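You operate a simulated robot arm through the tools that you are given. There is no shell and no other tool. Be economical: measure what you need, move in short steps, check, and stop when the job is done.

Carry out the task below with a simulated two-armed robot. There is one attempt and no reset: what you move stays moved.

JOB
Take the yellow-cap jar on the left part of the left bench and put it away on the bench in front of the blue mill. Put the steel pan that says "2" from the left part of the left bench on the front of the sorting table. Press the photo button two times. Stack the white-cap jar labelled "5 4 2" from the left part of the left bench on top of the white-cap jar marked "2 1 1". Put the yellow seal marked "746" from the left part of the left bench on top of the loupe and the yellow seal labelled "583" on top of the brown dark honeycomb block there. Put the white tub from the left part of the left bench on the right end of the left bench. Do these in any order. Set down upright: yellow-cap jar.

It is judged by the outcome, as a careful person would: the job done as asked, and still so three seconds after it is handed in. It fails if anything else is knocked over, pushed out of place, dropped, spilled or broken. Lids that push on must go on centred and level and be pressed home; caps that screw on are set level and turned clockwise until they are tight.

ROBOT AND FRAMES
Two 6-joint arms with two-finger parallel grippers on one trunk, on a base that drives. Base frame: it is fixed to the floor where the robot stands at the start and does not move with it; the origin is under the middle of the robot, x ahead of it, y to its left, z up; the surface under the hand at the start is at about z = 810. Units: mm, degrees, N and s.
The left shoulder is at the start at [50, 170, 1213], the right one opposite. Each reaches about 1092 mm from its shoulder. Places, roughly: bench in front of the blue mill (60x12 cm) [-5500, 1820, 860]; dark honeycomb block (6x5x4 cm) [700, -1200, 800]; front of the sorting table [-3700, -2100, 800]; loupe (5x5x5 cm) [600, -600, 800]; photo button [400, -300, 800]; right end of the left bench [700, -2700, 800]; steel pan [750, 250, 750]; white tub (4x4x4 cm) [800, -800, 800]; white-cap jar [750, -750, 750]; yellow seal [750, -750, 1000]; yellow-cap jar [500, 0, 750]. Payload 1.57 kg a hand.
The tool frame of a hand sits at the grasp point between the pads (the TCP): z along the fingers, y along the line on which they close. The tips reach 30 mm beyond it. The gripper opens to 80 mm. The fingers are 17 mm wide and 12 mm thick; the gripper's body (40 by 82 mm) begins 80 mm behind the TCP.
Orientation is told as [roll, pitch, yaw] about the base's x, y, z axes, in that order, counted from this pose: with the fingers straight down and closing along the base's y, the tool's x points along the base's -x, its y along +y and its z along -z.

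CONTROLS
- The arms move only by the tool send_rows. It takes "left_series", "right_series" or both (then of equal length, played together; a hand with none holds still); each is a list that holds one entry, the list of rows, each a list of 7 numbers: the shift along the tool's x, y, z in m, then the turn, a rotation vector about the tool's x, y, z in degrees, then the closure, from 0 (fully open) to 1 (shut). In form: [[[tx, ty, tz, ax, ay, az, grip], ...]]. A call has 1 to 8 rows; each row shifts and turns the commanded pose from where the row before left it, along the tool's axes as they then stand. A row lasts 0.2 s, in which the tool goes at most 50 mm and 8.6 degrees; a call with a longer step from one row to the next is refused whole, and so is a gripper value outside its range. Where a pose cannot be reached the arm comes as near as it can. A force on the tool above 40 N (or 10 N above the force at the start of the call, whichever is more), or a blocked arm, ends the call early, and 0.2 s more pass. The fingers move at their own pace (about 72 mm/s each) and stop on an object; they squeeze with about 43 N. The grip force told is the motor's: it shows also when the fingers shut on nothing. Time passes only in rows, and 0.2 s behind the last, so rows that do not move let the fingers close. It gives the time, the measured TCP pose, the force on the tool (base axes), the opening and the grip force at its end, in the units of the frame above (readings bear some noise), with the torque about the TCP (base axes, N m) and any sound that the robot's microphone picked up.
- Cameras (640 x 400 px; columns grow to the right, rows downward): "scene" is now at [40.8, -15.4, 1771.2]; the picture's right is [-0.23, -0.97, 0.00], its down [-0.77, 0.18, -0.61] and it looks along [0.60, -0.14, -0.79] (base axes); focal length 256 px, centre (320, 200). "left" rides on the left gripper at [72, 7, -122] in its tool frame; the picture's right is [-0.09, 1.00, 0.00], its down [-0.84, -0.08, -0.54] and it looks along [-0.54, -0.05, 0.84] (tool axes); focal length 238 px, centre (320, 200). "right" rides on the right gripper at [72, -7, -122] in its tool frame; the picture's right is [0.09, 1.00, 0.00], its down [-0.84, 0.08, -0.54] and it looks along [-0.54, 0.05, 0.84] (tool axes); focal length 238 px, centre (320, 200). There is no depth. A picture from a camera that has moved, and an enlarged one, comes with that camera's place and axes in the base frame and with its lens. The place of the scene camera against the robot may be out by one fixed shift of up to 12 mm in any direction.
- snapshot(camera): a new picture of that camera. No time passes.
- raise_lower(by): slides the trunk up (or, below 0, down) by that many mm; the arms and the scene camera ride with it, the base frame stays. It gives what a move gives, with no picture.
- roll_base(legs): drives the robot by 1 to 6 legs, each [ahead, left, turn to the left] in mm, mm and degrees, along the robot's own axes; the way and the turn of a leg run together, so that a leg with both is an arc; at most 1500 mm and 180 degrees a leg. The arms and the cameras ride along, it lands a little off, and it stops where it bumps. It gives what a move gives.
- pan_tilt(pan, tilt): turns the head with the scene camera to pan (to the left, within 86 degrees either way) and tilt (down, from -29 to 69), counted from straight ahead of the robot. It gives what a move gives.
- close_up(camera, box): a new picture of the part [left, top, right, bottom] of that camera's present view, enlarged. No time passes.
- job_done(): hands the job in; it is judged then, once.

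Work in short steps. Places have to be worked out from the pictures, the camera data and where the tool is seen: move nearer, look again, correct. Check each grasp and each placing, and mend what went wrong. You have 196 turns and 172 pictures in all, those below and enlarged ones among them. Open the grippers and draw the arms clear of the work before you hand the job in, unless the task says otherwise; then end with one line.

The tools are called after "Call:" by a JSON object that holds its "op" and its "data". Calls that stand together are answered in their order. send_rows: Moves the arms, as the interface text tells. Its arguments: {"type":"object","properties":{"left_series":{"type":"array","items":{"type":"array","items":{"type":"array","items":{"type":"number"}}}},"right_series":{"type":"array","items":{"type":"array","items":{"type":"array","items":{"type":"number"}}}}},"required":[]} The other tools are called the same way: raise_lower (by) slides the trunk up or down; roll_base (legs) drives the base; pan_tilt (pan, tilt) turns the head that bears the scene camera; snapshot (camera) takes a picture; close_up (camera, box) takes an enlarged picture of a part of a camera's view; job_done () hands the job in.

At the start:

```text
t: 0.0
left_tcp_pos: [430.5, 60.7, 1103.8]
left_tool_rot: [5.4, 3.3, -18.1]
left_wrist_force: [0.2, -0.4, 1.0]
left_moment: [0.02, -0.06, 0.0]
left_grip_width: 80.0
left_finger_force: 0.0
right_tcp_pos: [432.3, -652.7, 1103.2]
right_tool_rot: [0.0, 0.0, 0.0]
right_wrist_force: [-0.2, -1.0, -0.1]
right_moment: [0.0, 0.0, 0.0]
right_grip_width: 80.0
right_finger_force: 0.0
trunk travel left (down, up): [-828.0, 142.0]
robot x, y, heading: [-4.5, -1.5, 0.2]
head pan, tilt: [-13.4, 52.1]
```

scene: 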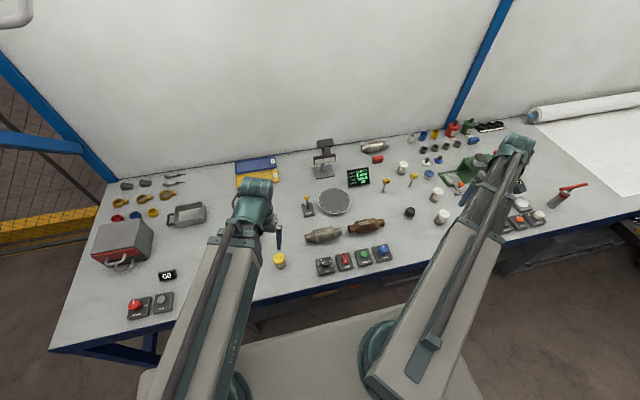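
right: 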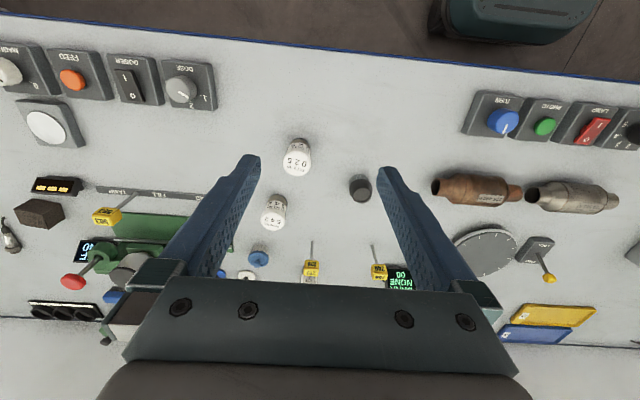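
left: 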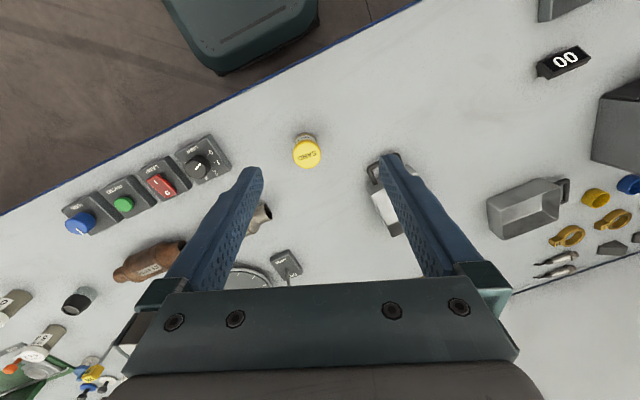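

The scene shows many objects on the left bench; I enlarge parts of it to identify the ones I need.

Call:
{"op": "close_up", "data": {"camera": "scene", "box": [80, 130, 320, 330]}}

Call:
{"op": "close_up", "data": {"camera": "scene", "box": [290, 110, 580, 290]}}

Call:
{"op": "close_up", "data": {"camera": "right", "box": [0, 50, 420, 350]}}

```text
2.00 times, centred on (200, 230) of scene
camera zoom: at [40.8, -15.4, 1771.2], right [-0.23, -0.97, 0.0], down [-0.77, 0.18, -0.61], along [0.6, -0.14, -0.79], focal length 511 px, centre (560, 140)
```

zoom: 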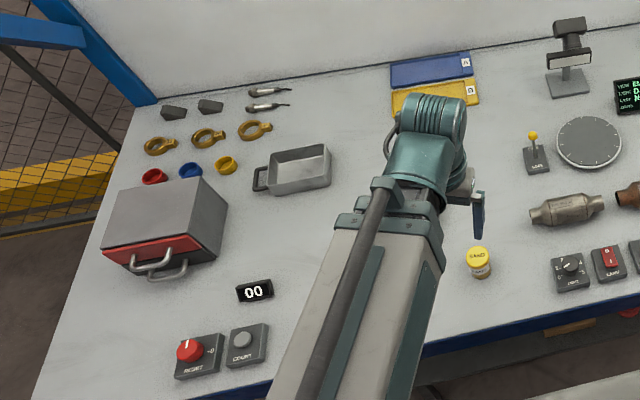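

```text
2.21 times, centred on (435, 200) of scene
camera zoom: at [40.8, -15.4, 1771.2], right [-0.23, -0.97, 0.0], down [-0.77, 0.18, -0.61], along [0.6, -0.14, -0.79], focal length 564 px, centre (66, 200)
```

zoom: 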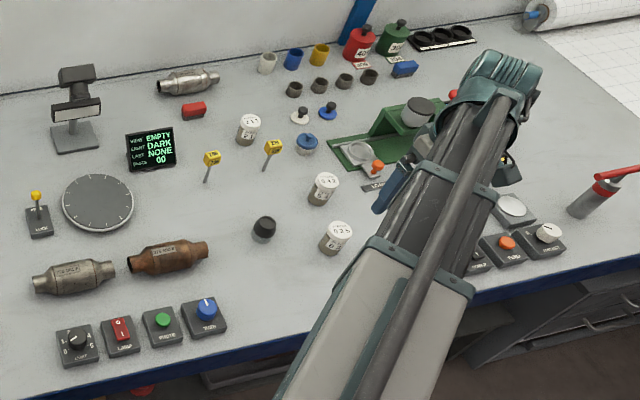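

```text
1.33 times, centred on (210, 200) of right
camera zoom: at [359.3, -660.6, 1223.5], right [-0.09, 1.0, 0.0], down [0.84, 0.08, 0.54], along [0.54, 0.05, -0.84], focal length 318 px, centre (467, 200)
```

zoom: 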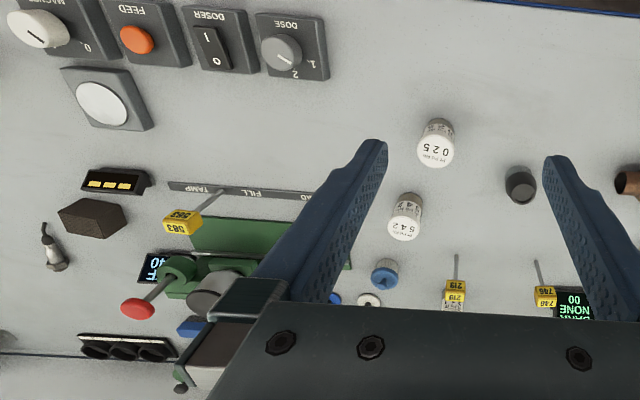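

I zoom in on the control boxes, loupe and jars to read labels.

Call:
{"op": "close_up", "data": {"camera": "scene", "box": [300, 230, 400, 292]}}

Call:
{"op": "close_up", "data": {"camera": "scene", "box": [375, 120, 475, 182]}}

Call:
{"op": "close_up", "data": {"camera": "left", "box": [240, 100, 640, 300]}}

Call:
{"op": "close_up", "data": {"camera": "right", "box": [200, 120, 460, 300]}}

```text
6.40 times, centred on (350, 261) of scene
camera zoom: at [40.8, -15.4, 1771.2], right [-0.23, -0.97, 0.0], down [-0.77, 0.18, -0.61], along [0.6, -0.14, -0.79], focal length 1636 px, centre (128, -190)
```

zoom: 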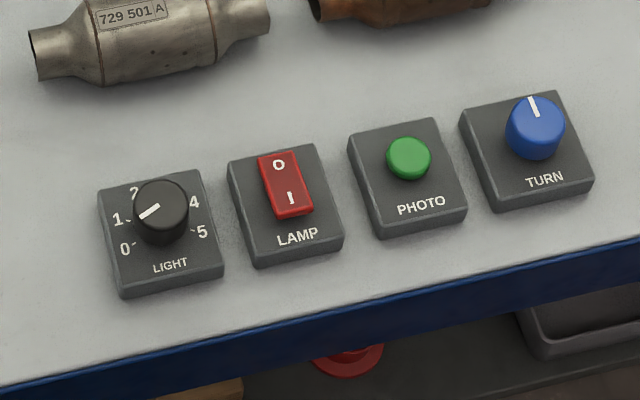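

```text
6.40 times, centred on (425, 151) of scene
camera zoom: at [40.8, -15.4, 1771.2], right [-0.23, -0.97, 0.0], down [-0.77, 0.18, -0.61], along [0.6, -0.14, -0.79], focal length 1636 px, centre (-352, 514)
```

zoom: 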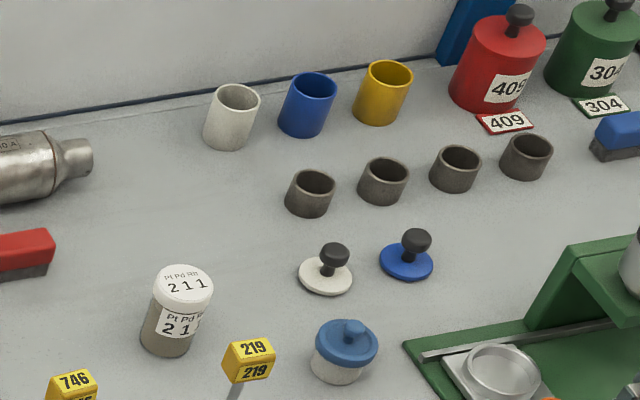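

```text
1.60 times, centred on (440, 200) of left
camera zoom: at [367.2, 75.2, 1229.3], right [0.4, 0.91, 0.09], down [0.78, -0.39, 0.48], along [0.48, -0.13, -0.87], focal length 381 px, centre (128, 200)
```

zoom: 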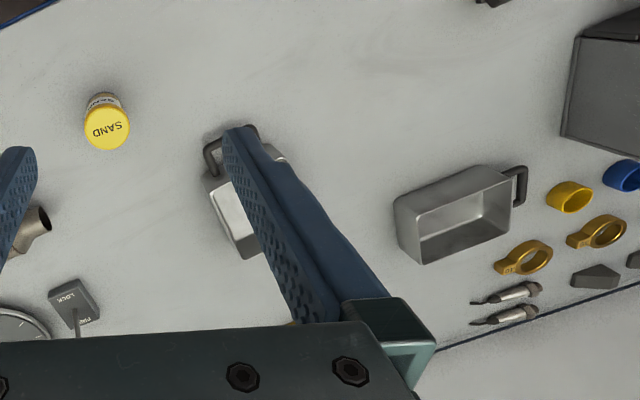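

```text
2.22 times, centred on (330, 210) of right
camera zoom: at [359.3, -660.6, 1223.5], right [-0.09, 1.0, 0.0], down [0.84, 0.08, 0.54], along [0.54, 0.05, -0.84], focal length 530 px, centre (298, 178)
```

zoom: 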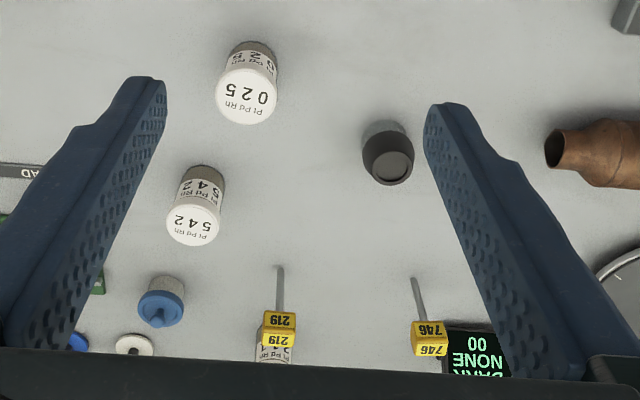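

The green PHOTO button computes to about [435, -292, 845]. I move the right hand over it with fingers closed.

Call:
{"op": "send_rows", "data": {"right_series": [[[0, 0.045, 0.02, 0, 0, 0, 1], [0, 0.045, 0.02, 0, 0, 0, 1], [0, 0.045, 0.02, 0, 0, 0, 1], [0, 0.045, 0.02, 0, 0, 0, 1], [0, 0.045, 0.02, 0, 0, 0, 1], [0, 0.045, 0.02, 0, 0, 0, 1], [0, 0.045, 0.015, 0, 0, 0, 1], [-0.003, 0.045, 0.0, 0, 0, 0, 1]]]}}

Call:
{"op": "snapshot", "data": {"camera": "right"}}

Call:
{"op": "snapshot", "data": {"camera": "scene"}}

```text
t: 1.8
left_tcp_pos: [429.3, 59.7, 1102.6]
left_tool_rot: [5.3, 3.2, -18.1]
left_wrist_force: [0.0, 0.3, -0.2]
left_moment: [0.01, -0.02, 0.0]
left_grip_width: 80.1
left_finger_force: 0.1
right_tcp_pos: [439.1, -292.0, 1102.8]
right_tool_rot: [0.1, 0.2, 0.0]
right_wrist_force: [0.2, 0.0, 0.3]
right_moment: [-0.01, 0.0, -0.03]
right_grip_width: 0.0
right_finger_force: 20.7
right hand out of reach, approached as far as the arm can: row 1, 2, 3, 4, 5, 6, 7, 8
trunk travel left (down, up): [-828.0, 142.0]
robot x, y, heading: [-0.9, -1.2, -0.0]
head pan, tilt: [-13.4, 52.1]
```

```text
161 pictures are left
camera right: at [366.8, -299.3, 1223.7], right [-0.09, 1.0, 0.0], down [0.84, 0.08, 0.54], along [0.54, 0.05, -0.84], focal length 238 px, centre (320, 200)
```

right: 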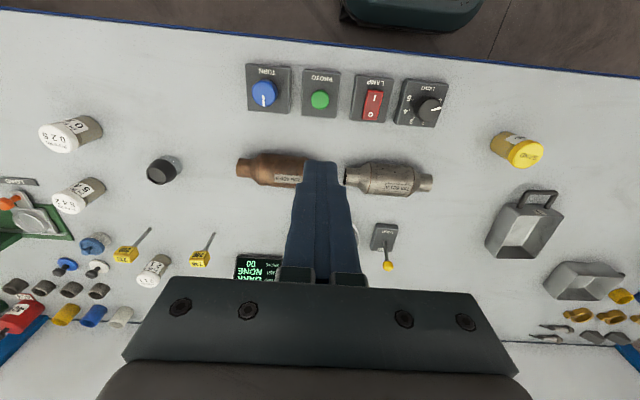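

```text
160 pictures are left
camera scene: at [41.2, -14.7, 1771.2], right [-0.23, -0.97, 0.0], down [-0.77, 0.18, -0.61], along [0.6, -0.14, -0.79], focal length 256 px, centre (320, 200)
```

scene: 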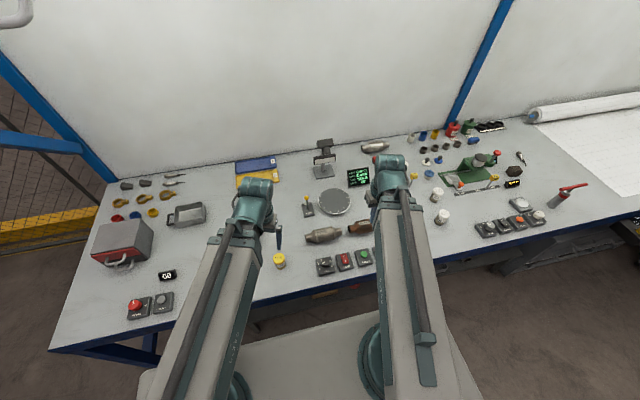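

Descending was beyond the arm's reach from this trunk height, so I lower the trunk 150 mm (both hands stay well above the bench objects).

Call:
{"op": "raise_lower", "data": {"by": -150}}

Call:
{"op": "send_rows", "data": {"right_series": [[[0.006, -0.003, 0.02, 0, 0, 0, 1], [0, 0, 0.01, 0, 0, 0, 1]]]}}

```text
t: 3.5
left_tcp_pos: [430.8, 60.2, 954.2]
left_tool_rot: [5.4, 3.4, -18.1]
left_wrist_force: [-0.2, 0.6, 0.5]
left_moment: [-0.04, 0.0, 0.0]
left_grip_width: 79.8
left_finger_force: 0.0
right_tcp_pos: [438.3, -292.8, 952.9]
right_tool_rot: [-0.1, 0.1, 0.0]
right_wrist_force: [-0.2, -0.3, 0.0]
right_moment: [-0.01, 0.01, -0.02]
right_grip_width: 0.1
right_finger_force: 21.3
trunk travel left (down, up): [-678.0, 292.0]
robot x, y, heading: [3.2, 2.1, -0.0]
head pan, tilt: [-13.4, 52.1]
```

```text
t: 4.2
left_tcp_pos: [430.5, 60.5, 954.2]
left_tool_rot: [5.3, 3.3, -18.1]
left_wrist_force: [-0.1, 0.0, -0.7]
left_moment: [-0.04, -0.01, -0.02]
left_grip_width: 80.1
left_finger_force: 0.2
right_tcp_pos: [438.9, -293.3, 952.8]
right_tool_rot: [0.0, 0.1, 0.1]
right_wrist_force: [0.5, -1.0, 0.3]
right_moment: [-0.01, 0.0, 0.01]
right_grip_width: 0.0
right_finger_force: 21.0
right hand out of reach, approached as far as the arm can: row 1, 2
trunk travel left (down, up): [-678.0, 292.0]
robot x, y, heading: [-1.0, -2.1, 0.1]
head pan, tilt: [-13.4, 52.1]
```

The hand seems too near the shoulder to go lower; I drive the base back 150 mm and then reposition.

Call:
{"op": "roll_base", "data": {"legs": [[-150, 0, 0]]}}

Call:
{"op": "send_rows", "data": {"right_series": [[[-0.045, 0, 0.0, 0, 0, 0, 1], [-0.045, 0, 0.0, 0, 0, 0, 1], [-0.045, 0, 0.0, 0, 0, 0, 1], [0, 0, 0.02, 0, 0, 0, 1]]]}}

```text
t: 5.5
left_tcp_pos: [280.1, 59.4, 953.4]
left_tool_rot: [5.4, 3.3, -18.0]
left_wrist_force: [0.2, 0.3, 0.1]
left_moment: [0.0, -0.03, 0.02]
left_grip_width: 80.0
left_finger_force: 0.1
right_tcp_pos: [290.4, -291.8, 952.6]
right_tool_rot: [0.0, 0.1, 0.1]
right_wrist_force: [0.4, 0.1, 0.5]
right_moment: [-0.03, -0.02, -0.02]
right_grip_width: 0.0
right_finger_force: 21.3
trunk travel left (down, up): [-678.0, 292.0]
robot x, y, heading: [-147.5, -0.8, -0.1]
head pan, tilt: [-13.4, 52.1]
```

```text
t: 6.5
left_tcp_pos: [281.0, 60.6, 955.0]
left_tool_rot: [5.4, 3.3, -18.0]
left_wrist_force: [-0.3, -0.1, -0.4]
left_moment: [0.01, 0.0, -0.01]
left_grip_width: 79.9
left_finger_force: 0.1
right_tcp_pos: [426.4, -290.5, 953.3]
right_tool_rot: [0.0, 0.1, 0.1]
right_wrist_force: [-0.3, 0.2, 1.0]
right_moment: [-0.02, -0.01, 0.02]
right_grip_width: 0.1
right_finger_force: 21.6
right hand out of reach, approached as far as the arm can: row 4
trunk travel left (down, up): [-678.0, 292.0]
robot x, y, heading: [-148.6, -1.9, 0.1]
head pan, tilt: [-13.4, 52.1]
```

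Still no descent at this radius. I test further out and with a small rise to understand the limit.

Call:
{"op": "send_rows", "data": {"right_series": [[[-0.045, 0, 0.0, 0, 0, 0, 1], [-0.045, 0, 0.0, 0, 0, 0, 1], [-0.045, 0, 0.0, 0, 0, 0, 1], [0, 0, 0.02, 0, 0, 0, 1]]]}}

Call:
{"op": "send_rows", "data": {"right_series": [[[0, 0, -0.03, 0, 0, 0, 1], [0, 0, -0.03, 0, 0, 0, 1], [0, 0, 0.02, 0, 0, 0, 1]]]}}

```text
t: 7.5
left_tcp_pos: [281.2, 60.5, 953.6]
left_tool_rot: [5.3, 3.3, -18.0]
left_wrist_force: [0.3, 0.8, -0.1]
left_moment: [-0.01, 0.03, -0.03]
left_grip_width: 79.9
left_finger_force: 0.1
right_tcp_pos: [559.9, -289.1, 953.0]
right_tool_rot: [0.0, 0.0, 0.1]
right_wrist_force: [0.5, 0.0, -0.3]
right_moment: [0.02, 0.0, -0.01]
right_grip_width: 0.2
right_finger_force: 21.3
right hand out of reach, approached as far as the arm can: row 4
trunk travel left (down, up): [-678.0, 292.0]
robot x, y, heading: [-149.4, 1.4, -0.0]
head pan, tilt: [-13.4, 52.1]
```

```text
t: 8.3
left_tcp_pos: [281.9, 60.9, 954.3]
left_tool_rot: [5.4, 3.3, -18.1]
left_wrist_force: [1.4, -0.6, -0.6]
left_moment: [0.01, 0.03, -0.03]
left_grip_width: 80.1
left_finger_force: 0.1
right_tcp_pos: [559.8, -290.1, 953.1]
right_tool_rot: [0.1, 0.2, 0.1]
right_wrist_force: [-0.3, 0.1, 0.6]
right_moment: [-0.01, -0.01, -0.02]
right_grip_width: 0.2
right_finger_force: 21.6
right hand out of reach, approached as far as the arm can: row 1, 2, 3
trunk travel left (down, up): [-678.0, 292.0]
robot x, y, heading: [-151.2, 1.4, 0.1]
head pan, tilt: [-13.4, 52.1]
```

Vertical motion of the right hand does nothing either way. I test the left hand's vertical and a small tilt of the right.

Call:
{"op": "send_rows", "data": {"left_series": [[[0, 0, -0.03, 0, 0, 0, 0], [0, 0, -0.03, 0, 0, 0, 0]]], "right_series": [[[0, 0, 0, 0, 5, 0, 1], [0, 0, 0, 0, 5, 0, 1]]]}}

```text
t: 8.9
left_tcp_pos: [281.5, 60.5, 954.6]
left_tool_rot: [5.4, 3.3, -18.0]
left_wrist_force: [0.3, -0.6, 0.4]
left_moment: [0.03, -0.02, -0.01]
left_grip_width: 80.1
left_finger_force: 0.0
left hand out of reach, approached as far as the arm can: row 1, 2
right_tcp_pos: [559.5, -291.0, 955.8]
right_tool_rot: [0.1, 10.2, 0.1]
right_wrist_force: [-0.6, -0.2, 0.5]
right_moment: [0.02, -0.03, 0.0]
right_grip_width: 0.1
right_finger_force: 21.7
right hand out of reach, approached as far as the arm can: row 2
trunk travel left (down, up): [-678.0, 292.0]
robot x, y, heading: [-146.9, -4.0, 0.0]
head pan, tilt: [-13.4, 52.1]
```

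The arms evidently hold a fixed height under the shoulder; vertical motion must come from the trunk. I undo the tilt and return the right hand over the PHOTO button at [433, -294], while tucking the left hand fingers-forward to raise it (testing).

Call:
{"op": "send_rows", "data": {"right_series": [[[0.0, 0, 0, 0, -5, 0, 1], [0.0, 0, 0, 0, -5, 0, 1], [0.045, 0, 0, 0, 0, 0, 1], [0.045, 0, 0, 0, 0, 0, 1], [0.037, -0.003, 0, 0, 0, 0, 1]]], "left_series": [[[0, 0, 0, 0, -8, 0, 0], [0, 0, 0, 0, -8, 0, 0], [0, 0, 0, 0, -8, 0, 0], [0, 0, 0, 0, -8, 0, 0], [0, 0, 0, 0, -8, 0, 0]]]}}

Call:
{"op": "snapshot", "data": {"camera": "right"}}

```text
t: 10.1
left_tcp_pos: [418.2, 12.4, 997.1]
left_tool_rot: [6.6, -36.5, -22.2]
left_wrist_force: [0.3, -0.1, -0.7]
left_moment: [-0.02, 0.01, 0.02]
left_grip_width: 80.4
left_finger_force: 0.0
left hand out of reach, approached as far as the arm can: row 1, 2, 3, 4, 5
right_tcp_pos: [430.5, -293.3, 951.8]
right_tool_rot: [0.1, 0.1, 0.1]
right_wrist_force: [-0.3, 0.1, 0.4]
right_moment: [0.02, -0.01, -0.01]
right_grip_width: 0.1
right_finger_force: 20.9
right hand out of reach, approached as far as the arm can: row 2
trunk travel left (down, up): [-678.0, 292.0]
robot x, y, heading: [-150.3, -2.8, 0.2]
head pan, tilt: [-13.4, 52.1]
```

```text
159 pictures are left
camera right: at [358.3, -301.3, 1073.8], right [-0.09, 1.0, 0.0], down [0.84, 0.08, 0.54], along [0.54, 0.05, -0.84], focal length 238 px, centre (320, 200)
```

right: 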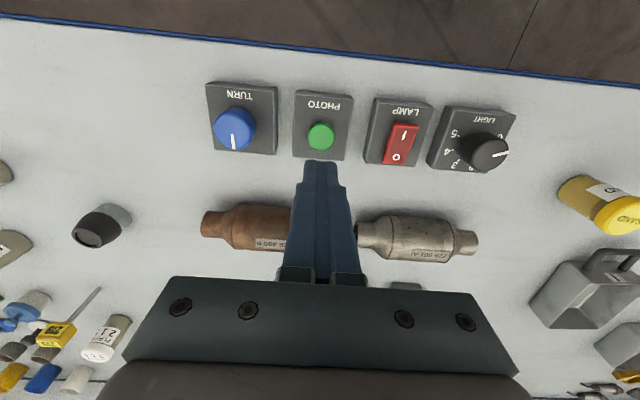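

The right hand is aligned with the green button. I finish tilting the left hand up, then lower the trunk 60 mm.

Call:
{"op": "send_rows", "data": {"left_series": [[[0, 0, 0, 0, -8, 0, 0], [0, 0, 0, 0, -8, 0, 0], [0, 0, 0, 0, -8, 0, 0], [0, 0, 0, 0, -8, 0, 0], [0, 0, 0, 0, -8, 0, 0], [0, 0, 0, 0, -8, 0, 0]]]}}

Call:
{"op": "raise_lower", "data": {"by": -60}}

Call:
{"op": "snapshot", "data": {"camera": "right"}}

Call:
{"op": "snapshot", "data": {"camera": "scene"}}

```text
t: 11.5
left_tcp_pos: [501.2, -13.3, 1151.4]
left_tool_rot: [45.2, -82.6, -63.2]
left_wrist_force: [-0.2, 1.1, 0.1]
left_moment: [0.02, -0.01, 0.0]
left_grip_width: 79.9
left_finger_force: 0.0
left hand out of reach, approached as far as the arm can: row 1, 2, 3, 4, 5, 6
right_tcp_pos: [430.8, -294.0, 953.1]
right_tool_rot: [0.0, 0.1, 0.1]
right_wrist_force: [-0.6, 0.3, 0.1]
right_moment: [-0.02, -0.04, -0.03]
right_grip_width: 0.0
right_finger_force: 21.1
trunk travel left (down, up): [-678.0, 292.0]
robot x, y, heading: [-150.3, -0.6, 0.1]
head pan, tilt: [-13.4, 52.1]
```

```text
t: 12.5
left_tcp_pos: [500.8, -14.4, 1090.8]
left_tool_rot: [44.7, -82.4, -62.8]
left_wrist_force: [-0.4, -0.1, 0.2]
left_moment: [0.02, 0.01, 0.0]
left_grip_width: 80.0
left_finger_force: 0.0
right_tcp_pos: [431.7, -293.9, 892.5]
right_tool_rot: [0.1, 0.2, 0.1]
right_wrist_force: [-0.9, 0.2, 1.4]
right_moment: [0.03, -0.01, 0.03]
right_grip_width: 0.1
right_finger_force: 21.1
trunk travel left (down, up): [-618.0, 352.0]
robot x, y, heading: [-143.7, -0.4, -0.1]
head pan, tilt: [-13.4, 52.1]
```

```text
158 pictures are left
camera right: at [359.1, -301.4, 1013.7], right [-0.09, 1.0, 0.0], down [0.84, 0.08, 0.54], along [0.54, 0.05, -0.84], focal length 238 px, centre (320, 200)
```

right: 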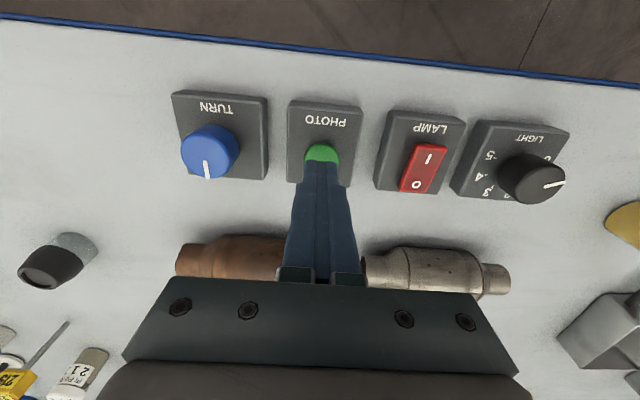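

```text
157 pictures are left
camera scene: at [-107.8, -15.4, 1561.2], right [-0.23, -0.97, 0.0], down [-0.77, 0.18, -0.61], along [0.6, -0.14, -0.79], focal length 256 px, centre (320, 200)
```

scene: 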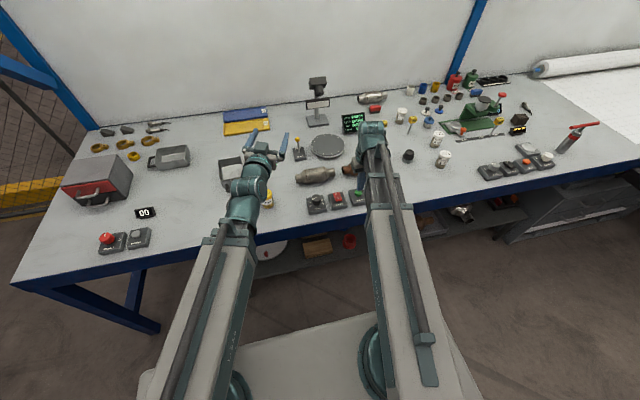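

Fingertip is around z 862 just above the button; I lower in small steps watching the force.

Call:
{"op": "raise_lower", "data": {"by": -15}}

Call:
{"op": "raise_lower", "data": {"by": -5}}

Call:
{"op": "snapshot", "data": {"camera": "right"}}

```text
t: 13.2
left_tcp_pos: [500.2, -12.7, 1078.8]
left_tool_rot: [44.8, -82.4, -62.8]
left_wrist_force: [-0.2, 0.4, -0.4]
left_moment: [0.0, 0.0, 0.01]
left_grip_width: 80.0
left_finger_force: 0.0
right_tcp_pos: [430.7, -294.4, 877.7]
right_tool_rot: [0.1, 0.1, 0.1]
right_wrist_force: [0.4, -0.3, -0.5]
right_moment: [0.01, 0.02, 0.02]
right_grip_width: 0.3
right_finger_force: 21.0
trunk travel left (down, up): [-603.0, 367.0]
robot x, y, heading: [-149.6, 2.2, 0.0]
head pan, tilt: [-13.4, 52.1]
```

```text
t: 13.7
left_tcp_pos: [500.7, -13.6, 1072.3]
left_tool_rot: [44.7, -82.4, -62.8]
left_wrist_force: [0.2, -0.1, 0.6]
left_moment: [0.03, 0.02, -0.01]
left_grip_width: 79.9
left_finger_force: 0.1
right_tcp_pos: [431.2, -294.6, 874.0]
right_tool_rot: [0.0, 0.1, 0.1]
right_wrist_force: [-0.3, 0.1, 0.7]
right_moment: [-0.01, -0.03, -0.04]
right_grip_width: 0.0
right_finger_force: 21.1
trunk travel left (down, up): [-598.0, 372.0]
robot x, y, heading: [-152.8, -0.5, 0.3]
head pan, tilt: [-13.4, 52.1]
```

```text
156 pictures are left
camera right: at [359.2, -301.4, 993.7], right [-0.09, 1.0, 0.0], down [0.84, 0.08, 0.54], along [0.54, 0.05, -0.84], focal length 238 px, centre (320, 200)
```

right: 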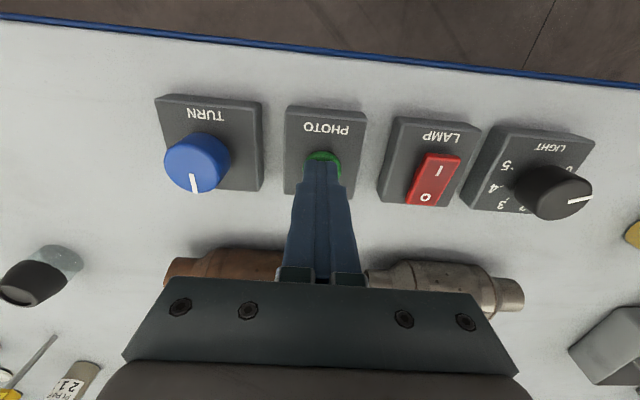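

No contact yet; continue lowering in 3 mm steps.

Call:
{"op": "raise_lower", "data": {"by": -4}}

Call:
{"op": "raise_lower", "data": {"by": -3}}

Call:
{"op": "raise_lower", "data": {"by": -3}}

```text
t: 14.2
left_tcp_pos: [500.7, -13.3, 1068.4]
left_tool_rot: [44.8, -82.4, -62.8]
left_wrist_force: [0.5, -0.3, -0.5]
left_moment: [-0.01, 0.0, -0.01]
left_grip_width: 80.0
left_finger_force: 0.1
right_tcp_pos: [431.0, -292.5, 868.2]
right_tool_rot: [0.0, 0.2, 0.1]
right_wrist_force: [1.5, -0.7, 7.1]
right_moment: [-0.01, -0.06, 0.03]
right_grip_width: 0.0
right_finger_force: 21.0
trunk travel left (down, up): [-594.0, 376.0]
robot x, y, heading: [-148.5, -1.6, -0.1]
head pan, tilt: [-13.4, 52.1]
heard: click
```

```text
t: 14.7
left_tcp_pos: [500.0, -13.5, 1065.3]
left_tool_rot: [44.9, -82.4, -62.9]
left_wrist_force: [0.4, -0.8, 0.4]
left_moment: [0.0, 0.01, 0.01]
left_grip_width: 80.3
left_finger_force: 0.0
right_tcp_pos: [432.9, -292.1, 866.9]
right_tool_rot: [0.0, 0.0, 0.1]
right_wrist_force: [3.9, -2.1, 20.8]
right_moment: [-0.06, -0.21, -0.02]
right_grip_width: 0.0
right_finger_force: 20.7
trunk travel left (down, up): [-591.0, 379.0]
robot x, y, heading: [-149.0, 0.5, 0.3]
head pan, tilt: [-13.4, 52.1]
```

```text
t: 15.3
left_tcp_pos: [499.1, -12.7, 1063.2]
left_tool_rot: [45.0, -82.5, -63.1]
left_wrist_force: [0.1, -0.4, -0.1]
left_moment: [0.01, -0.02, 0.0]
left_grip_width: 80.2
left_finger_force: 0.1
right_tcp_pos: [430.7, -294.1, 864.1]
right_tool_rot: [0.1, -0.1, 0.0]
right_wrist_force: [8.9, -4.5, 36.0]
right_moment: [-0.14, -0.37, -0.02]
right_grip_width: 0.1
right_finger_force: 21.5
trunk travel left (down, up): [-588.0, 382.0]
robot x, y, heading: [-151.0, -1.7, -0.0]
head pan, tilt: [-13.4, 52.1]
```

A click came with the first press. I raise to release, and check the display.

Call:
{"op": "raise_lower", "data": {"by": 15}}

Call:
{"op": "close_up", "data": {"camera": "scene", "box": [320, 90, 400, 150]}}

```text
t: 15.9
left_tcp_pos: [501.8, -13.5, 1076.7]
left_tool_rot: [44.5, -82.5, -62.7]
left_wrist_force: [0.3, -1.0, -1.0]
left_moment: [0.01, 0.02, 0.01]
left_grip_width: 79.8
left_finger_force: 0.1
right_tcp_pos: [429.5, -293.8, 877.3]
right_tool_rot: [0.1, 0.2, 0.2]
right_wrist_force: [0.7, 0.7, 0.0]
right_moment: [0.0, 0.02, 0.0]
right_grip_width: 0.0
right_finger_force: 21.6
trunk travel left (down, up): [-603.0, 367.0]
robot x, y, heading: [-150.0, 0.7, 0.3]
head pan, tilt: [-13.4, 52.1]
```

```text
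6.67 times, centred on (360, 120) of scene
camera zoom: at [-107.6, -15.4, 1545.9], right [-0.23, -0.97, 0.0], down [-0.77, 0.18, -0.61], along [0.6, -0.14, -0.79], focal length 1704 px, centre (53, 733)
```

zoom: 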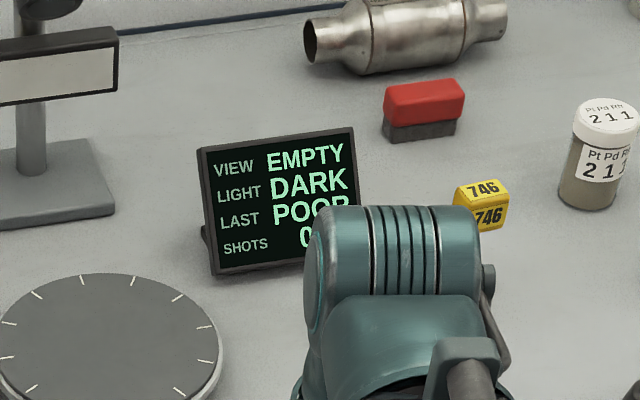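

The display shows a shot was taken (LAST POOR). Second press: down then up.

Call:
{"op": "raise_lower", "data": {"by": -13}}

Call:
{"op": "raise_lower", "data": {"by": 60}}

Call:
{"op": "send_rows", "data": {"right_series": [[[0, -0.045, 0, 0, 0, 0, 1], [0, -0.045, 0, 0, 0, 0, 0], [-0.03, -0.045, 0, 0, 0, 0, 0], [-0.03, -0.045, 0, 0, 0, 0, 0], [-0.03, -0.045, 0, 0, 0, 0, 0]]]}}

Call:
{"op": "snapshot", "data": {"camera": "scene"}}

Call:
{"op": "snapshot", "data": {"camera": "right"}}

```text
t: 16.5
left_tcp_pos: [499.2, -13.9, 1065.5]
left_tool_rot: [45.0, -82.5, -63.1]
left_wrist_force: [-0.8, 0.0, -0.1]
left_moment: [0.02, 0.0, -0.02]
left_grip_width: 80.0
left_finger_force: 0.1
right_tcp_pos: [429.9, -293.1, 866.8]
right_tool_rot: [0.0, 0.2, 0.0]
right_wrist_force: [2.3, -0.7, 24.4]
right_moment: [-0.05, -0.15, 0.01]
right_grip_width: 0.1
right_finger_force: 21.2
trunk travel left (down, up): [-590.0, 380.0]
robot x, y, heading: [-147.4, -2.3, 0.1]
head pan, tilt: [-13.4, 52.1]
heard: click
```

```text
t: 17.5
left_tcp_pos: [501.7, -12.7, 1123.9]
left_tool_rot: [44.5, -82.4, -62.6]
left_wrist_force: [-0.1, 0.1, 0.4]
left_moment: [0.03, -0.01, 0.01]
left_grip_width: 80.0
left_finger_force: 0.1
right_tcp_pos: [430.6, -294.2, 924.0]
right_tool_rot: [0.0, 0.2, 0.1]
right_wrist_force: [-0.1, 0.2, -0.3]
right_moment: [0.01, 0.03, 0.02]
right_grip_width: 0.0
right_finger_force: 20.7
trunk travel left (down, up): [-650.0, 320.0]
robot x, y, heading: [-149.9, 0.4, -0.1]
head pan, tilt: [-13.4, 52.1]
```

```text
refused: row 3 steps farther than a row can; nothing moved
```

```text
154 pictures are left
camera scene: at [-107.4, -15.5, 1593.1], right [-0.23, -0.97, 0.0], down [-0.77, 0.18, -0.61], along [0.6, -0.14, -0.79], focal length 256 px, centre (320, 200)
```

scene: 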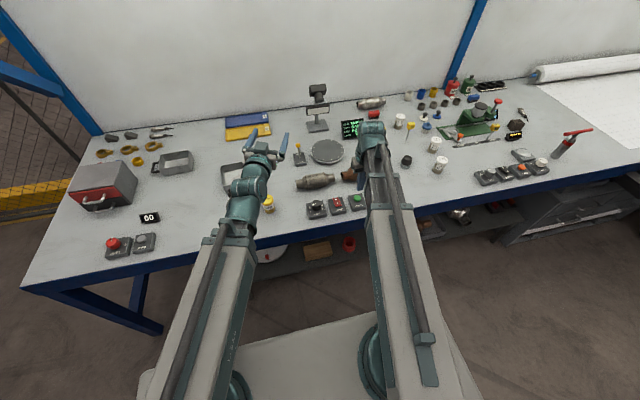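

```text
153 pictures are left
camera right: at [359.4, -301.5, 1045.5], right [-0.09, 1.0, 0.0], down [0.84, 0.08, 0.54], along [0.54, 0.05, -0.84], focal length 238 px, centre (320, 200)
```

right: 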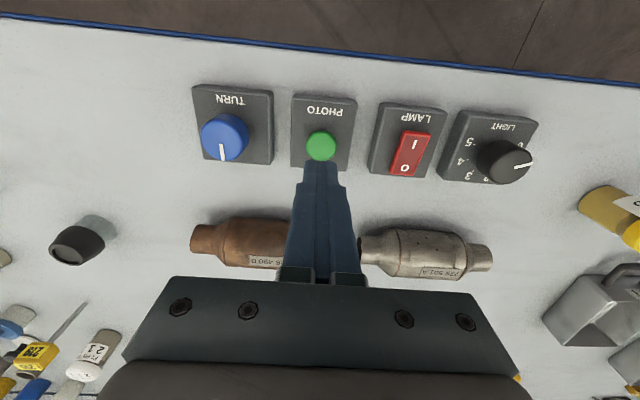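

Both clicks were heard. Next is jar "542". I raise the trunk 80, drive 350 mm to the right, and look.

Call:
{"op": "raise_lower", "data": {"by": 80}}

Call:
{"op": "roll_base", "data": {"legs": [[0, -350, 0]]}}

Call:
{"op": "send_rows", "data": {"right_series": [[[0, 0, 0, 0, 0, 0, 0], [0, 0, 0, 0, 0, 0, 0], [0, 0, 0, 0, 0, 0, 0]]]}}

Call:
{"op": "snapshot", "data": {"camera": "right"}}

Call:
{"op": "snapshot", "data": {"camera": "scene"}}

```text
t: 18.7
left_tcp_pos: [500.5, -13.2, 1202.9]
left_tool_rot: [44.6, -82.4, -62.7]
left_wrist_force: [-0.4, 0.5, 0.1]
left_moment: [-0.03, 0.0, 0.02]
left_grip_width: 79.9
left_finger_force: 0.1
right_tcp_pos: [431.5, -294.6, 1005.2]
right_tool_rot: [0.0, 0.1, 0.1]
right_wrist_force: [0.2, -0.2, -0.3]
right_moment: [0.0, 0.03, 0.01]
right_grip_width: 0.3
right_finger_force: 21.3
trunk travel left (down, up): [-730.0, 240.0]
robot x, y, heading: [-146.5, -1.4, 0.0]
head pan, tilt: [-13.4, 52.1]
```

```text
t: 20.9
left_tcp_pos: [504.0, -357.6, 1204.2]
left_tool_rot: [44.8, -82.3, -62.5]
left_wrist_force: [0.8, -0.3, 1.0]
left_moment: [-0.03, 0.02, -0.03]
left_grip_width: 79.9
left_finger_force: 0.1
right_tcp_pos: [435.0, -637.1, 1004.0]
right_tool_rot: [0.1, 0.0, 0.5]
right_wrist_force: [0.0, -1.5, -0.7]
right_moment: [0.03, 0.01, 0.01]
right_grip_width: 0.0
right_finger_force: 21.1
trunk travel left (down, up): [-730.0, 240.0]
robot x, y, heading: [-147.9, -345.2, 0.9]
head pan, tilt: [-13.4, 52.1]
```

```text
t: 21.7
left_tcp_pos: [502.7, -355.7, 1203.0]
left_tool_rot: [44.6, -82.4, -62.4]
left_wrist_force: [-0.3, 0.4, 0.1]
left_moment: [0.01, -0.01, 0.03]
left_grip_width: 80.2
left_finger_force: 0.1
right_tcp_pos: [435.1, -637.1, 1004.6]
right_tool_rot: [0.1, 0.1, 0.5]
right_wrist_force: [0.1, 0.0, -0.7]
right_moment: [0.0, -0.04, -0.04]
right_grip_width: 80.2
right_finger_force: 0.1
trunk travel left (down, up): [-730.0, 240.0]
robot x, y, heading: [-146.5, -348.4, 0.6]
head pan, tilt: [-13.4, 52.1]
```

```text
152 pictures are left
camera right: at [362.8, -645.0, 1125.7], right [-0.1, 0.99, 0.0], down [0.84, 0.08, 0.54], along [0.54, 0.05, -0.84], focal length 238 px, centre (320, 200)
```

right: 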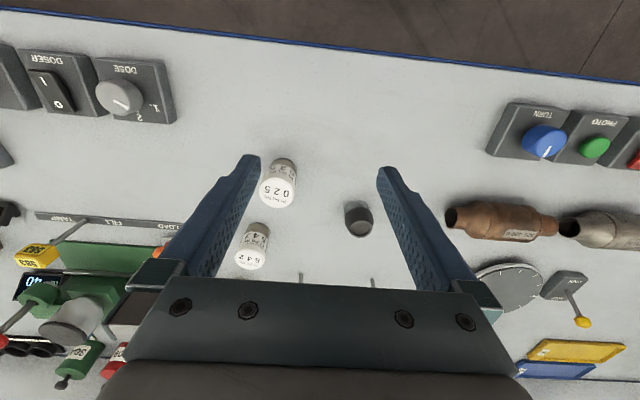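

```text
151 pictures are left
camera scene: at [-105.8, -361.8, 1673.2], right [-0.22, -0.97, 0.0], down [-0.77, 0.18, -0.61], along [0.6, -0.14, -0.79], focal length 256 px, centre (320, 200)
```

scene: 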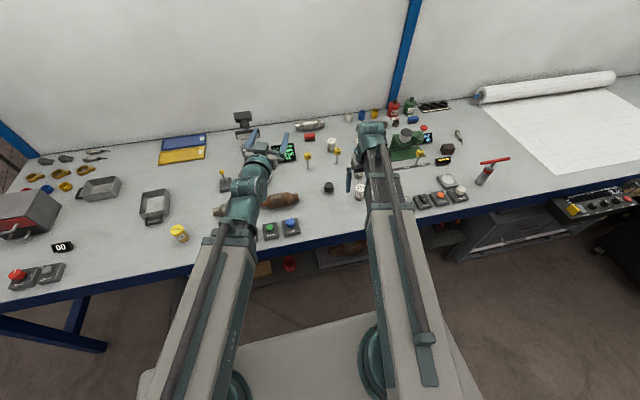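

Jar "542" seems near [640, -720], cap about z 870. I move the open hand closer (staying above) and look again.

Call:
{"op": "send_rows", "data": {"right_series": [[[-0.03, -0.025, 0, 0, 0, 0, 0], [-0.03, -0.025, 0, 0, 0, 0, 0], [-0.03, -0.025, 0, 0, 0, 0, 0], [-0.03, -0.008, 0, 0, 0, 0, 0]]]}}

Call:
{"op": "snapshot", "data": {"camera": "right"}}

```text
t: 22.7
left_tcp_pos: [503.8, -356.6, 1203.8]
left_tool_rot: [44.5, -82.4, -62.3]
left_wrist_force: [-0.3, 0.1, 0.6]
left_moment: [0.01, -0.04, -0.04]
left_grip_width: 79.9
left_finger_force: 0.1
right_tcp_pos: [557.9, -722.0, 1004.2]
right_tool_rot: [-0.1, 0.2, 0.5]
right_wrist_force: [-0.9, 0.0, 0.6]
right_moment: [0.03, -0.01, 0.0]
right_grip_width: 80.1
right_finger_force: 0.1
right hand out of reach, approached as far as the arm can: row 3
trunk travel left (down, up): [-730.0, 240.0]
robot x, y, heading: [-146.9, -349.9, 0.4]
head pan, tilt: [-13.4, 52.1]
```

```text
150 pictures are left
camera right: at [485.3, -729.5, 1125.4], right [-0.1, 0.99, 0.0], down [0.84, 0.08, 0.54], along [0.54, 0.05, -0.84], focal length 238 px, centre (320, 200)
```

right: 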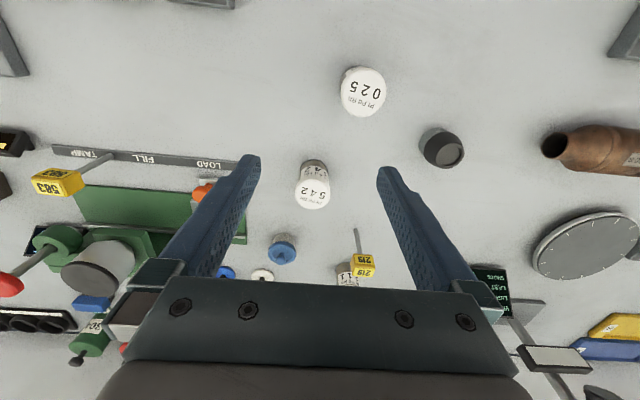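

Triangulating the two views puts jar "542"'s cap centre at [640, -725, 877]. I move over it and lower in two stages to TCP z 850.

Call:
{"op": "send_rows", "data": {"right_series": [[[-0.041, -0.0015, 0, 0, 0, 0, 0], [-0.041, -0.0015, 0, 0, 0, 0, 0]]]}}

Call:
{"op": "raise_lower", "data": {"by": -85}}

Call:
{"op": "snapshot", "data": {"camera": "right"}}

```text
t: 23.3
left_tcp_pos: [502.4, -355.1, 1205.1]
left_tool_rot: [44.5, -82.4, -62.2]
left_wrist_force: [-0.2, 0.2, -0.6]
left_moment: [0.0, -0.02, 0.0]
left_grip_width: 80.0
left_finger_force: 0.0
right_tcp_pos: [637.4, -724.2, 1004.3]
right_tool_rot: [0.0, 0.2, 0.5]
right_wrist_force: [-0.3, 0.3, -0.2]
right_moment: [-0.04, -0.02, -0.03]
right_grip_width: 80.1
right_finger_force: 0.0
trunk travel left (down, up): [-730.0, 240.0]
robot x, y, heading: [-147.6, -347.2, 0.6]
head pan, tilt: [-13.4, 52.1]
```

```text
t: 24.5
left_tcp_pos: [502.8, -356.2, 1118.3]
left_tool_rot: [44.7, -82.3, -62.5]
left_wrist_force: [-0.6, -1.0, -0.2]
left_moment: [-0.01, -0.01, 0.02]
left_grip_width: 79.9
left_finger_force: 0.1
right_tcp_pos: [637.1, -723.2, 919.9]
right_tool_rot: [0.0, 0.1, 0.5]
right_wrist_force: [0.7, 0.7, 0.2]
right_moment: [0.0, -0.02, 0.03]
right_grip_width: 80.0
right_finger_force: 0.0
trunk travel left (down, up): [-645.0, 325.0]
robot x, y, heading: [-144.1, -346.5, 0.5]
head pan, tilt: [-13.4, 52.1]
```

```text
149 pictures are left
camera right: at [564.9, -731.3, 1040.8], right [-0.1, 0.99, 0.0], down [0.84, 0.08, 0.54], along [0.54, 0.05, -0.84], focal length 238 px, centre (320, 200)
```

right: 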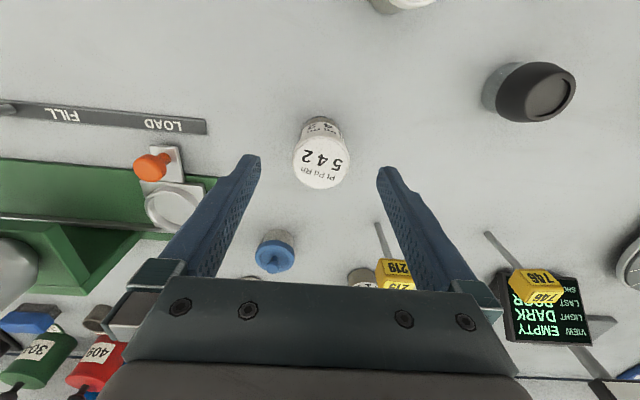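

Aligned. I lower 70 mm and close on the jar.

Call:
{"op": "raise_lower", "data": {"by": -70}}

Call:
{"op": "send_rows", "data": {"right_series": [[[0, 0, 0, 0, 0, 0, 1], [0, 0, 0, 0, 0, 0, 1], [0, 0, 0, 0, 0, 0, 1], [0, 0, 0, 0, 0, 0, 1]]]}}

Call:
{"op": "raise_lower", "data": {"by": 85}}

Call:
{"op": "snapshot", "data": {"camera": "right"}}

```text
t: 25.6
left_tcp_pos: [502.1, -356.3, 1049.1]
left_tool_rot: [44.6, -82.4, -62.3]
left_wrist_force: [0.1, 0.4, 1.3]
left_moment: [0.01, -0.01, 0.01]
left_grip_width: 79.9
left_finger_force: 0.0
right_tcp_pos: [637.2, -722.7, 848.4]
right_tool_rot: [0.1, 0.1, 0.5]
right_wrist_force: [-0.9, 0.2, -0.5]
right_moment: [0.0, -0.02, 0.02]
right_grip_width: 79.9
right_finger_force: 0.1
trunk travel left (down, up): [-575.0, 395.0]
robot x, y, heading: [-146.6, -351.1, 0.5]
head pan, tilt: [-13.4, 52.1]
```

```text
t: 26.6
left_tcp_pos: [502.4, -355.6, 1049.6]
left_tool_rot: [44.7, -82.4, -62.5]
left_wrist_force: [-0.1, 0.0, 0.3]
left_moment: [0.03, 0.01, 0.02]
left_grip_width: 80.0
left_finger_force: 0.1
right_tcp_pos: [637.3, -723.8, 850.4]
right_tool_rot: [0.0, 0.1, 0.5]
right_wrist_force: [-0.3, 1.1, 0.6]
right_moment: [-0.07, 0.0, 0.03]
right_grip_width: 42.5
right_finger_force: 43.0
trunk travel left (down, up): [-575.0, 395.0]
robot x, y, heading: [-146.8, -347.1, 0.6]
head pan, tilt: [-13.4, 52.1]
```

```text
t: 27.8
left_tcp_pos: [502.3, -356.1, 1134.3]
left_tool_rot: [44.5, -82.4, -62.3]
left_wrist_force: [-0.1, 0.0, -0.1]
left_moment: [-0.05, 0.03, -0.02]
left_grip_width: 79.9
left_finger_force: 0.0
right_tcp_pos: [636.8, -723.8, 934.5]
right_tool_rot: [0.0, 0.2, 0.4]
right_wrist_force: [-0.6, 0.8, -0.2]
right_moment: [-0.03, 0.01, -0.02]
right_grip_width: 42.3
right_finger_force: 43.1
trunk travel left (down, up): [-660.0, 310.0]
robot x, y, heading: [-145.0, -349.6, 0.6]
head pan, tilt: [-13.4, 52.1]
```

```text
148 pictures are left
camera right: at [565.2, -731.3, 1055.4], right [-0.1, 0.99, 0.0], down [0.84, 0.08, 0.54], along [0.54, 0.05, -0.84], focal length 238 px, centre (320, 200)
```

right: 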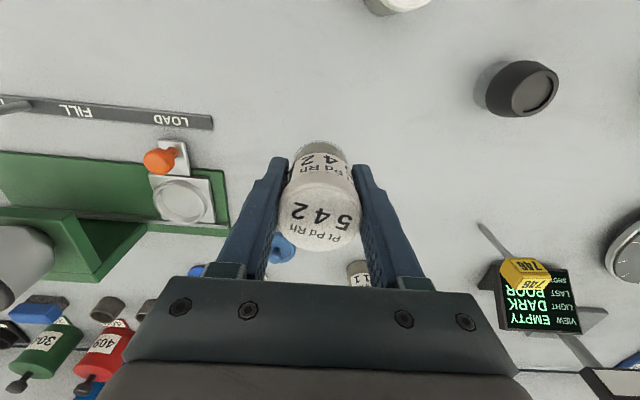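

The jar is held centred. I raise 50 mm more and shift back/right to view jar "211" and seal 219 clearly before placing.

Call:
{"op": "raise_lower", "data": {"by": 60}}

Call:
{"op": "send_rows", "data": {"right_series": [[[0, 0.045, 0, 0, 0, 0, 1], [0, 0.045, 0, 0, 0, 0, 1]]]}}

Call:
{"op": "snapshot", "data": {"camera": "right"}}

Call:
{"op": "close_up", "data": {"camera": "scene", "box": [280, 90, 440, 210]}}

```text
t: 28.8
left_tcp_pos: [503.5, -356.2, 1194.0]
left_tool_rot: [44.6, -82.4, -62.2]
left_wrist_force: [-0.6, 0.3, -0.1]
left_moment: [0.02, -0.03, -0.01]
left_grip_width: 80.1
left_finger_force: 0.1
right_tcp_pos: [637.4, -722.7, 995.1]
right_tool_rot: [0.0, 0.2, 0.4]
right_wrist_force: [-0.1, 0.1, -0.8]
right_moment: [0.04, 0.04, 0.01]
right_grip_width: 42.2
right_finger_force: 43.0
trunk travel left (down, up): [-720.0, 250.0]
robot x, y, heading: [-144.4, -348.9, 0.5]
head pan, tilt: [-13.4, 52.1]
```

```text
t: 29.4
left_tcp_pos: [502.6, -355.4, 1194.2]
left_tool_rot: [44.6, -82.4, -62.3]
left_wrist_force: [-0.1, -0.2, -0.1]
left_moment: [-0.04, 0.03, -0.03]
left_grip_width: 80.2
left_finger_force: 0.1
right_tcp_pos: [635.2, -635.8, 994.3]
right_tool_rot: [0.0, 0.2, 0.4]
right_wrist_force: [0.3, 0.5, -0.5]
right_moment: [0.0, -0.03, -0.03]
right_grip_width: 42.4
right_finger_force: 43.5
trunk travel left (down, up): [-720.0, 250.0]
robot x, y, heading: [-145.2, -347.0, 0.4]
head pan, tilt: [-13.4, 52.1]
```

```text
147 pictures are left
camera right: at [562.9, -642.6, 1115.7], right [-0.1, 0.99, 0.0], down [0.84, 0.08, 0.54], along [0.54, 0.05, -0.84], focal length 238 px, centre (320, 200)
```

right: 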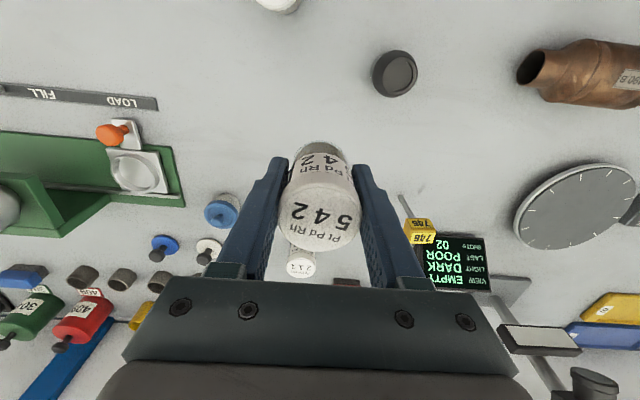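

```text
3.33 times, centred on (360, 150) of scene
camera zoom: at [-105.7, -361.4, 1663.2], right [-0.22, -0.97, 0.0], down [-0.77, 0.18, -0.61], along [0.6, -0.14, -0.79], focal length 852 px, centre (187, 367)
```

zoom: 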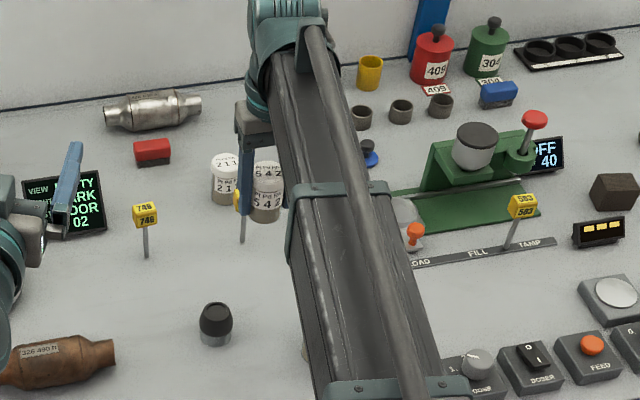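

The display confirms SHOTS 02. I move to the side of jar "211" for a clean view of its cap.

Call:
{"op": "send_rows", "data": {"right_series": [[[-0.022, -0.04, 0, 0, 0, 0, 1], [-0.022, -0.04, 0, 0, 0, 0, 1], [-0.022, -0.04, 0, 0, 0, 0, 1], [-0.022, -0.04, 0, 0, 0, 0, 1]]]}}

Call:
{"op": "snapshot", "data": {"camera": "right"}}

```text
t: 30.4
left_tcp_pos: [502.7, -356.2, 1193.9]
left_tool_rot: [44.6, -82.5, -62.4]
left_wrist_force: [0.4, 0.5, -0.9]
left_moment: [0.0, 0.01, 0.01]
left_grip_width: 79.9
left_finger_force: 0.0
right_tcp_pos: [727.6, -793.6, 995.3]
right_tool_rot: [0.1, 0.3, 0.5]
right_wrist_force: [-0.4, 0.3, -0.1]
right_moment: [0.01, 0.0, -0.03]
right_grip_width: 42.3
right_finger_force: 43.2
trunk travel left (down, up): [-720.0, 250.0]
robot x, y, heading: [-147.0, -349.7, 0.5]
head pan, tilt: [-13.4, 52.1]
```

```text
145 pictures are left
camera right: at [655.3, -802.3, 1115.1], right [-0.1, 0.99, 0.0], down [0.84, 0.08, 0.54], along [0.54, 0.06, -0.84], focal length 238 px, centre (320, 200)
```

right: 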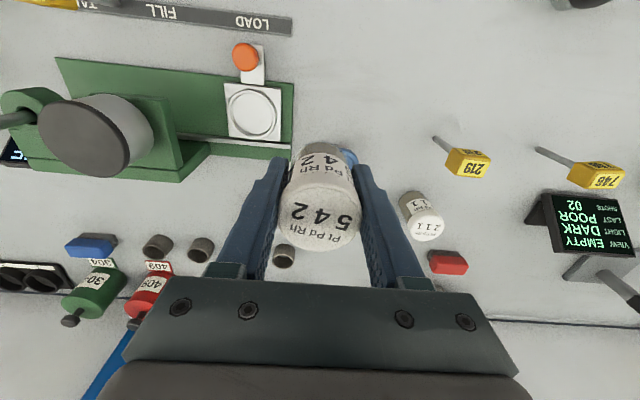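

Jar "211" cap computes near [840, -645]. One more view from closer to refine.

Call:
{"op": "send_rows", "data": {"right_series": [[[-0.037, 0.01, 0, 0, 0, 0, 1], [-0.037, 0.01, 0, 0, 0, 0, 1]]]}}

Call:
{"op": "snapshot", "data": {"camera": "right"}}

Call:
{"op": "close_up", "data": {"camera": "right", "box": [340, 100, 520, 280]}}

```text
t: 31.0
left_tcp_pos: [504.5, -356.0, 1194.4]
left_tool_rot: [44.6, -82.5, -62.3]
left_wrist_force: [-0.6, 0.2, 0.1]
left_moment: [0.01, -0.03, -0.01]
left_grip_width: 80.1
left_finger_force: 0.1
right_tcp_pos: [744.1, -756.7, 995.6]
right_tool_rot: [0.0, -0.1, 0.3]
right_wrist_force: [0.5, 0.5, -1.2]
right_moment: [-0.02, 0.01, 0.01]
right_grip_width: 42.5
right_finger_force: 43.3
right hand out of reach, approached as far as the arm can: row 1, 2
trunk travel left (down, up): [-720.0, 250.0]
robot x, y, heading: [-149.2, -346.3, 0.4]
head pan, tilt: [-13.4, 52.1]
```

```text
144 pictures are left
camera right: at [670.7, -765.1, 1115.4], right [-0.1, 0.99, 0.0], down [0.84, 0.08, 0.54], along [0.54, 0.05, -0.84], focal length 238 px, centre (320, 200)
```

right: 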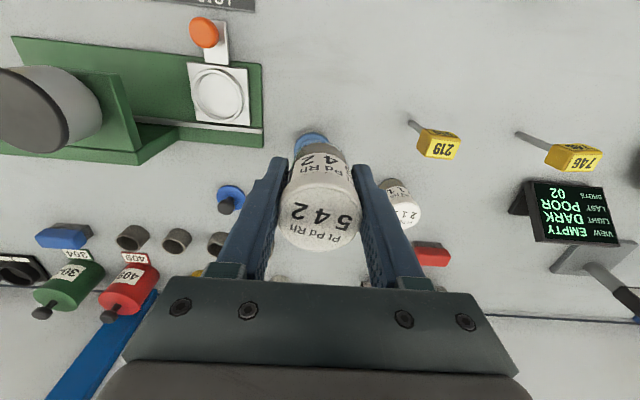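

```text
2.22 times, centred on (430, 190) of right
camera zoom: at [670.7, -765.1, 1115.4], right [-0.1, 0.99, 0.0], down [0.84, 0.08, 0.54], along [0.54, 0.05, -0.84], focal length 530 px, centre (76, 222)
```

zoom: 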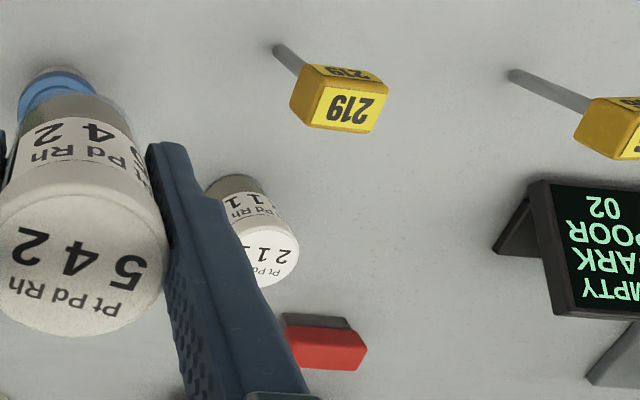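

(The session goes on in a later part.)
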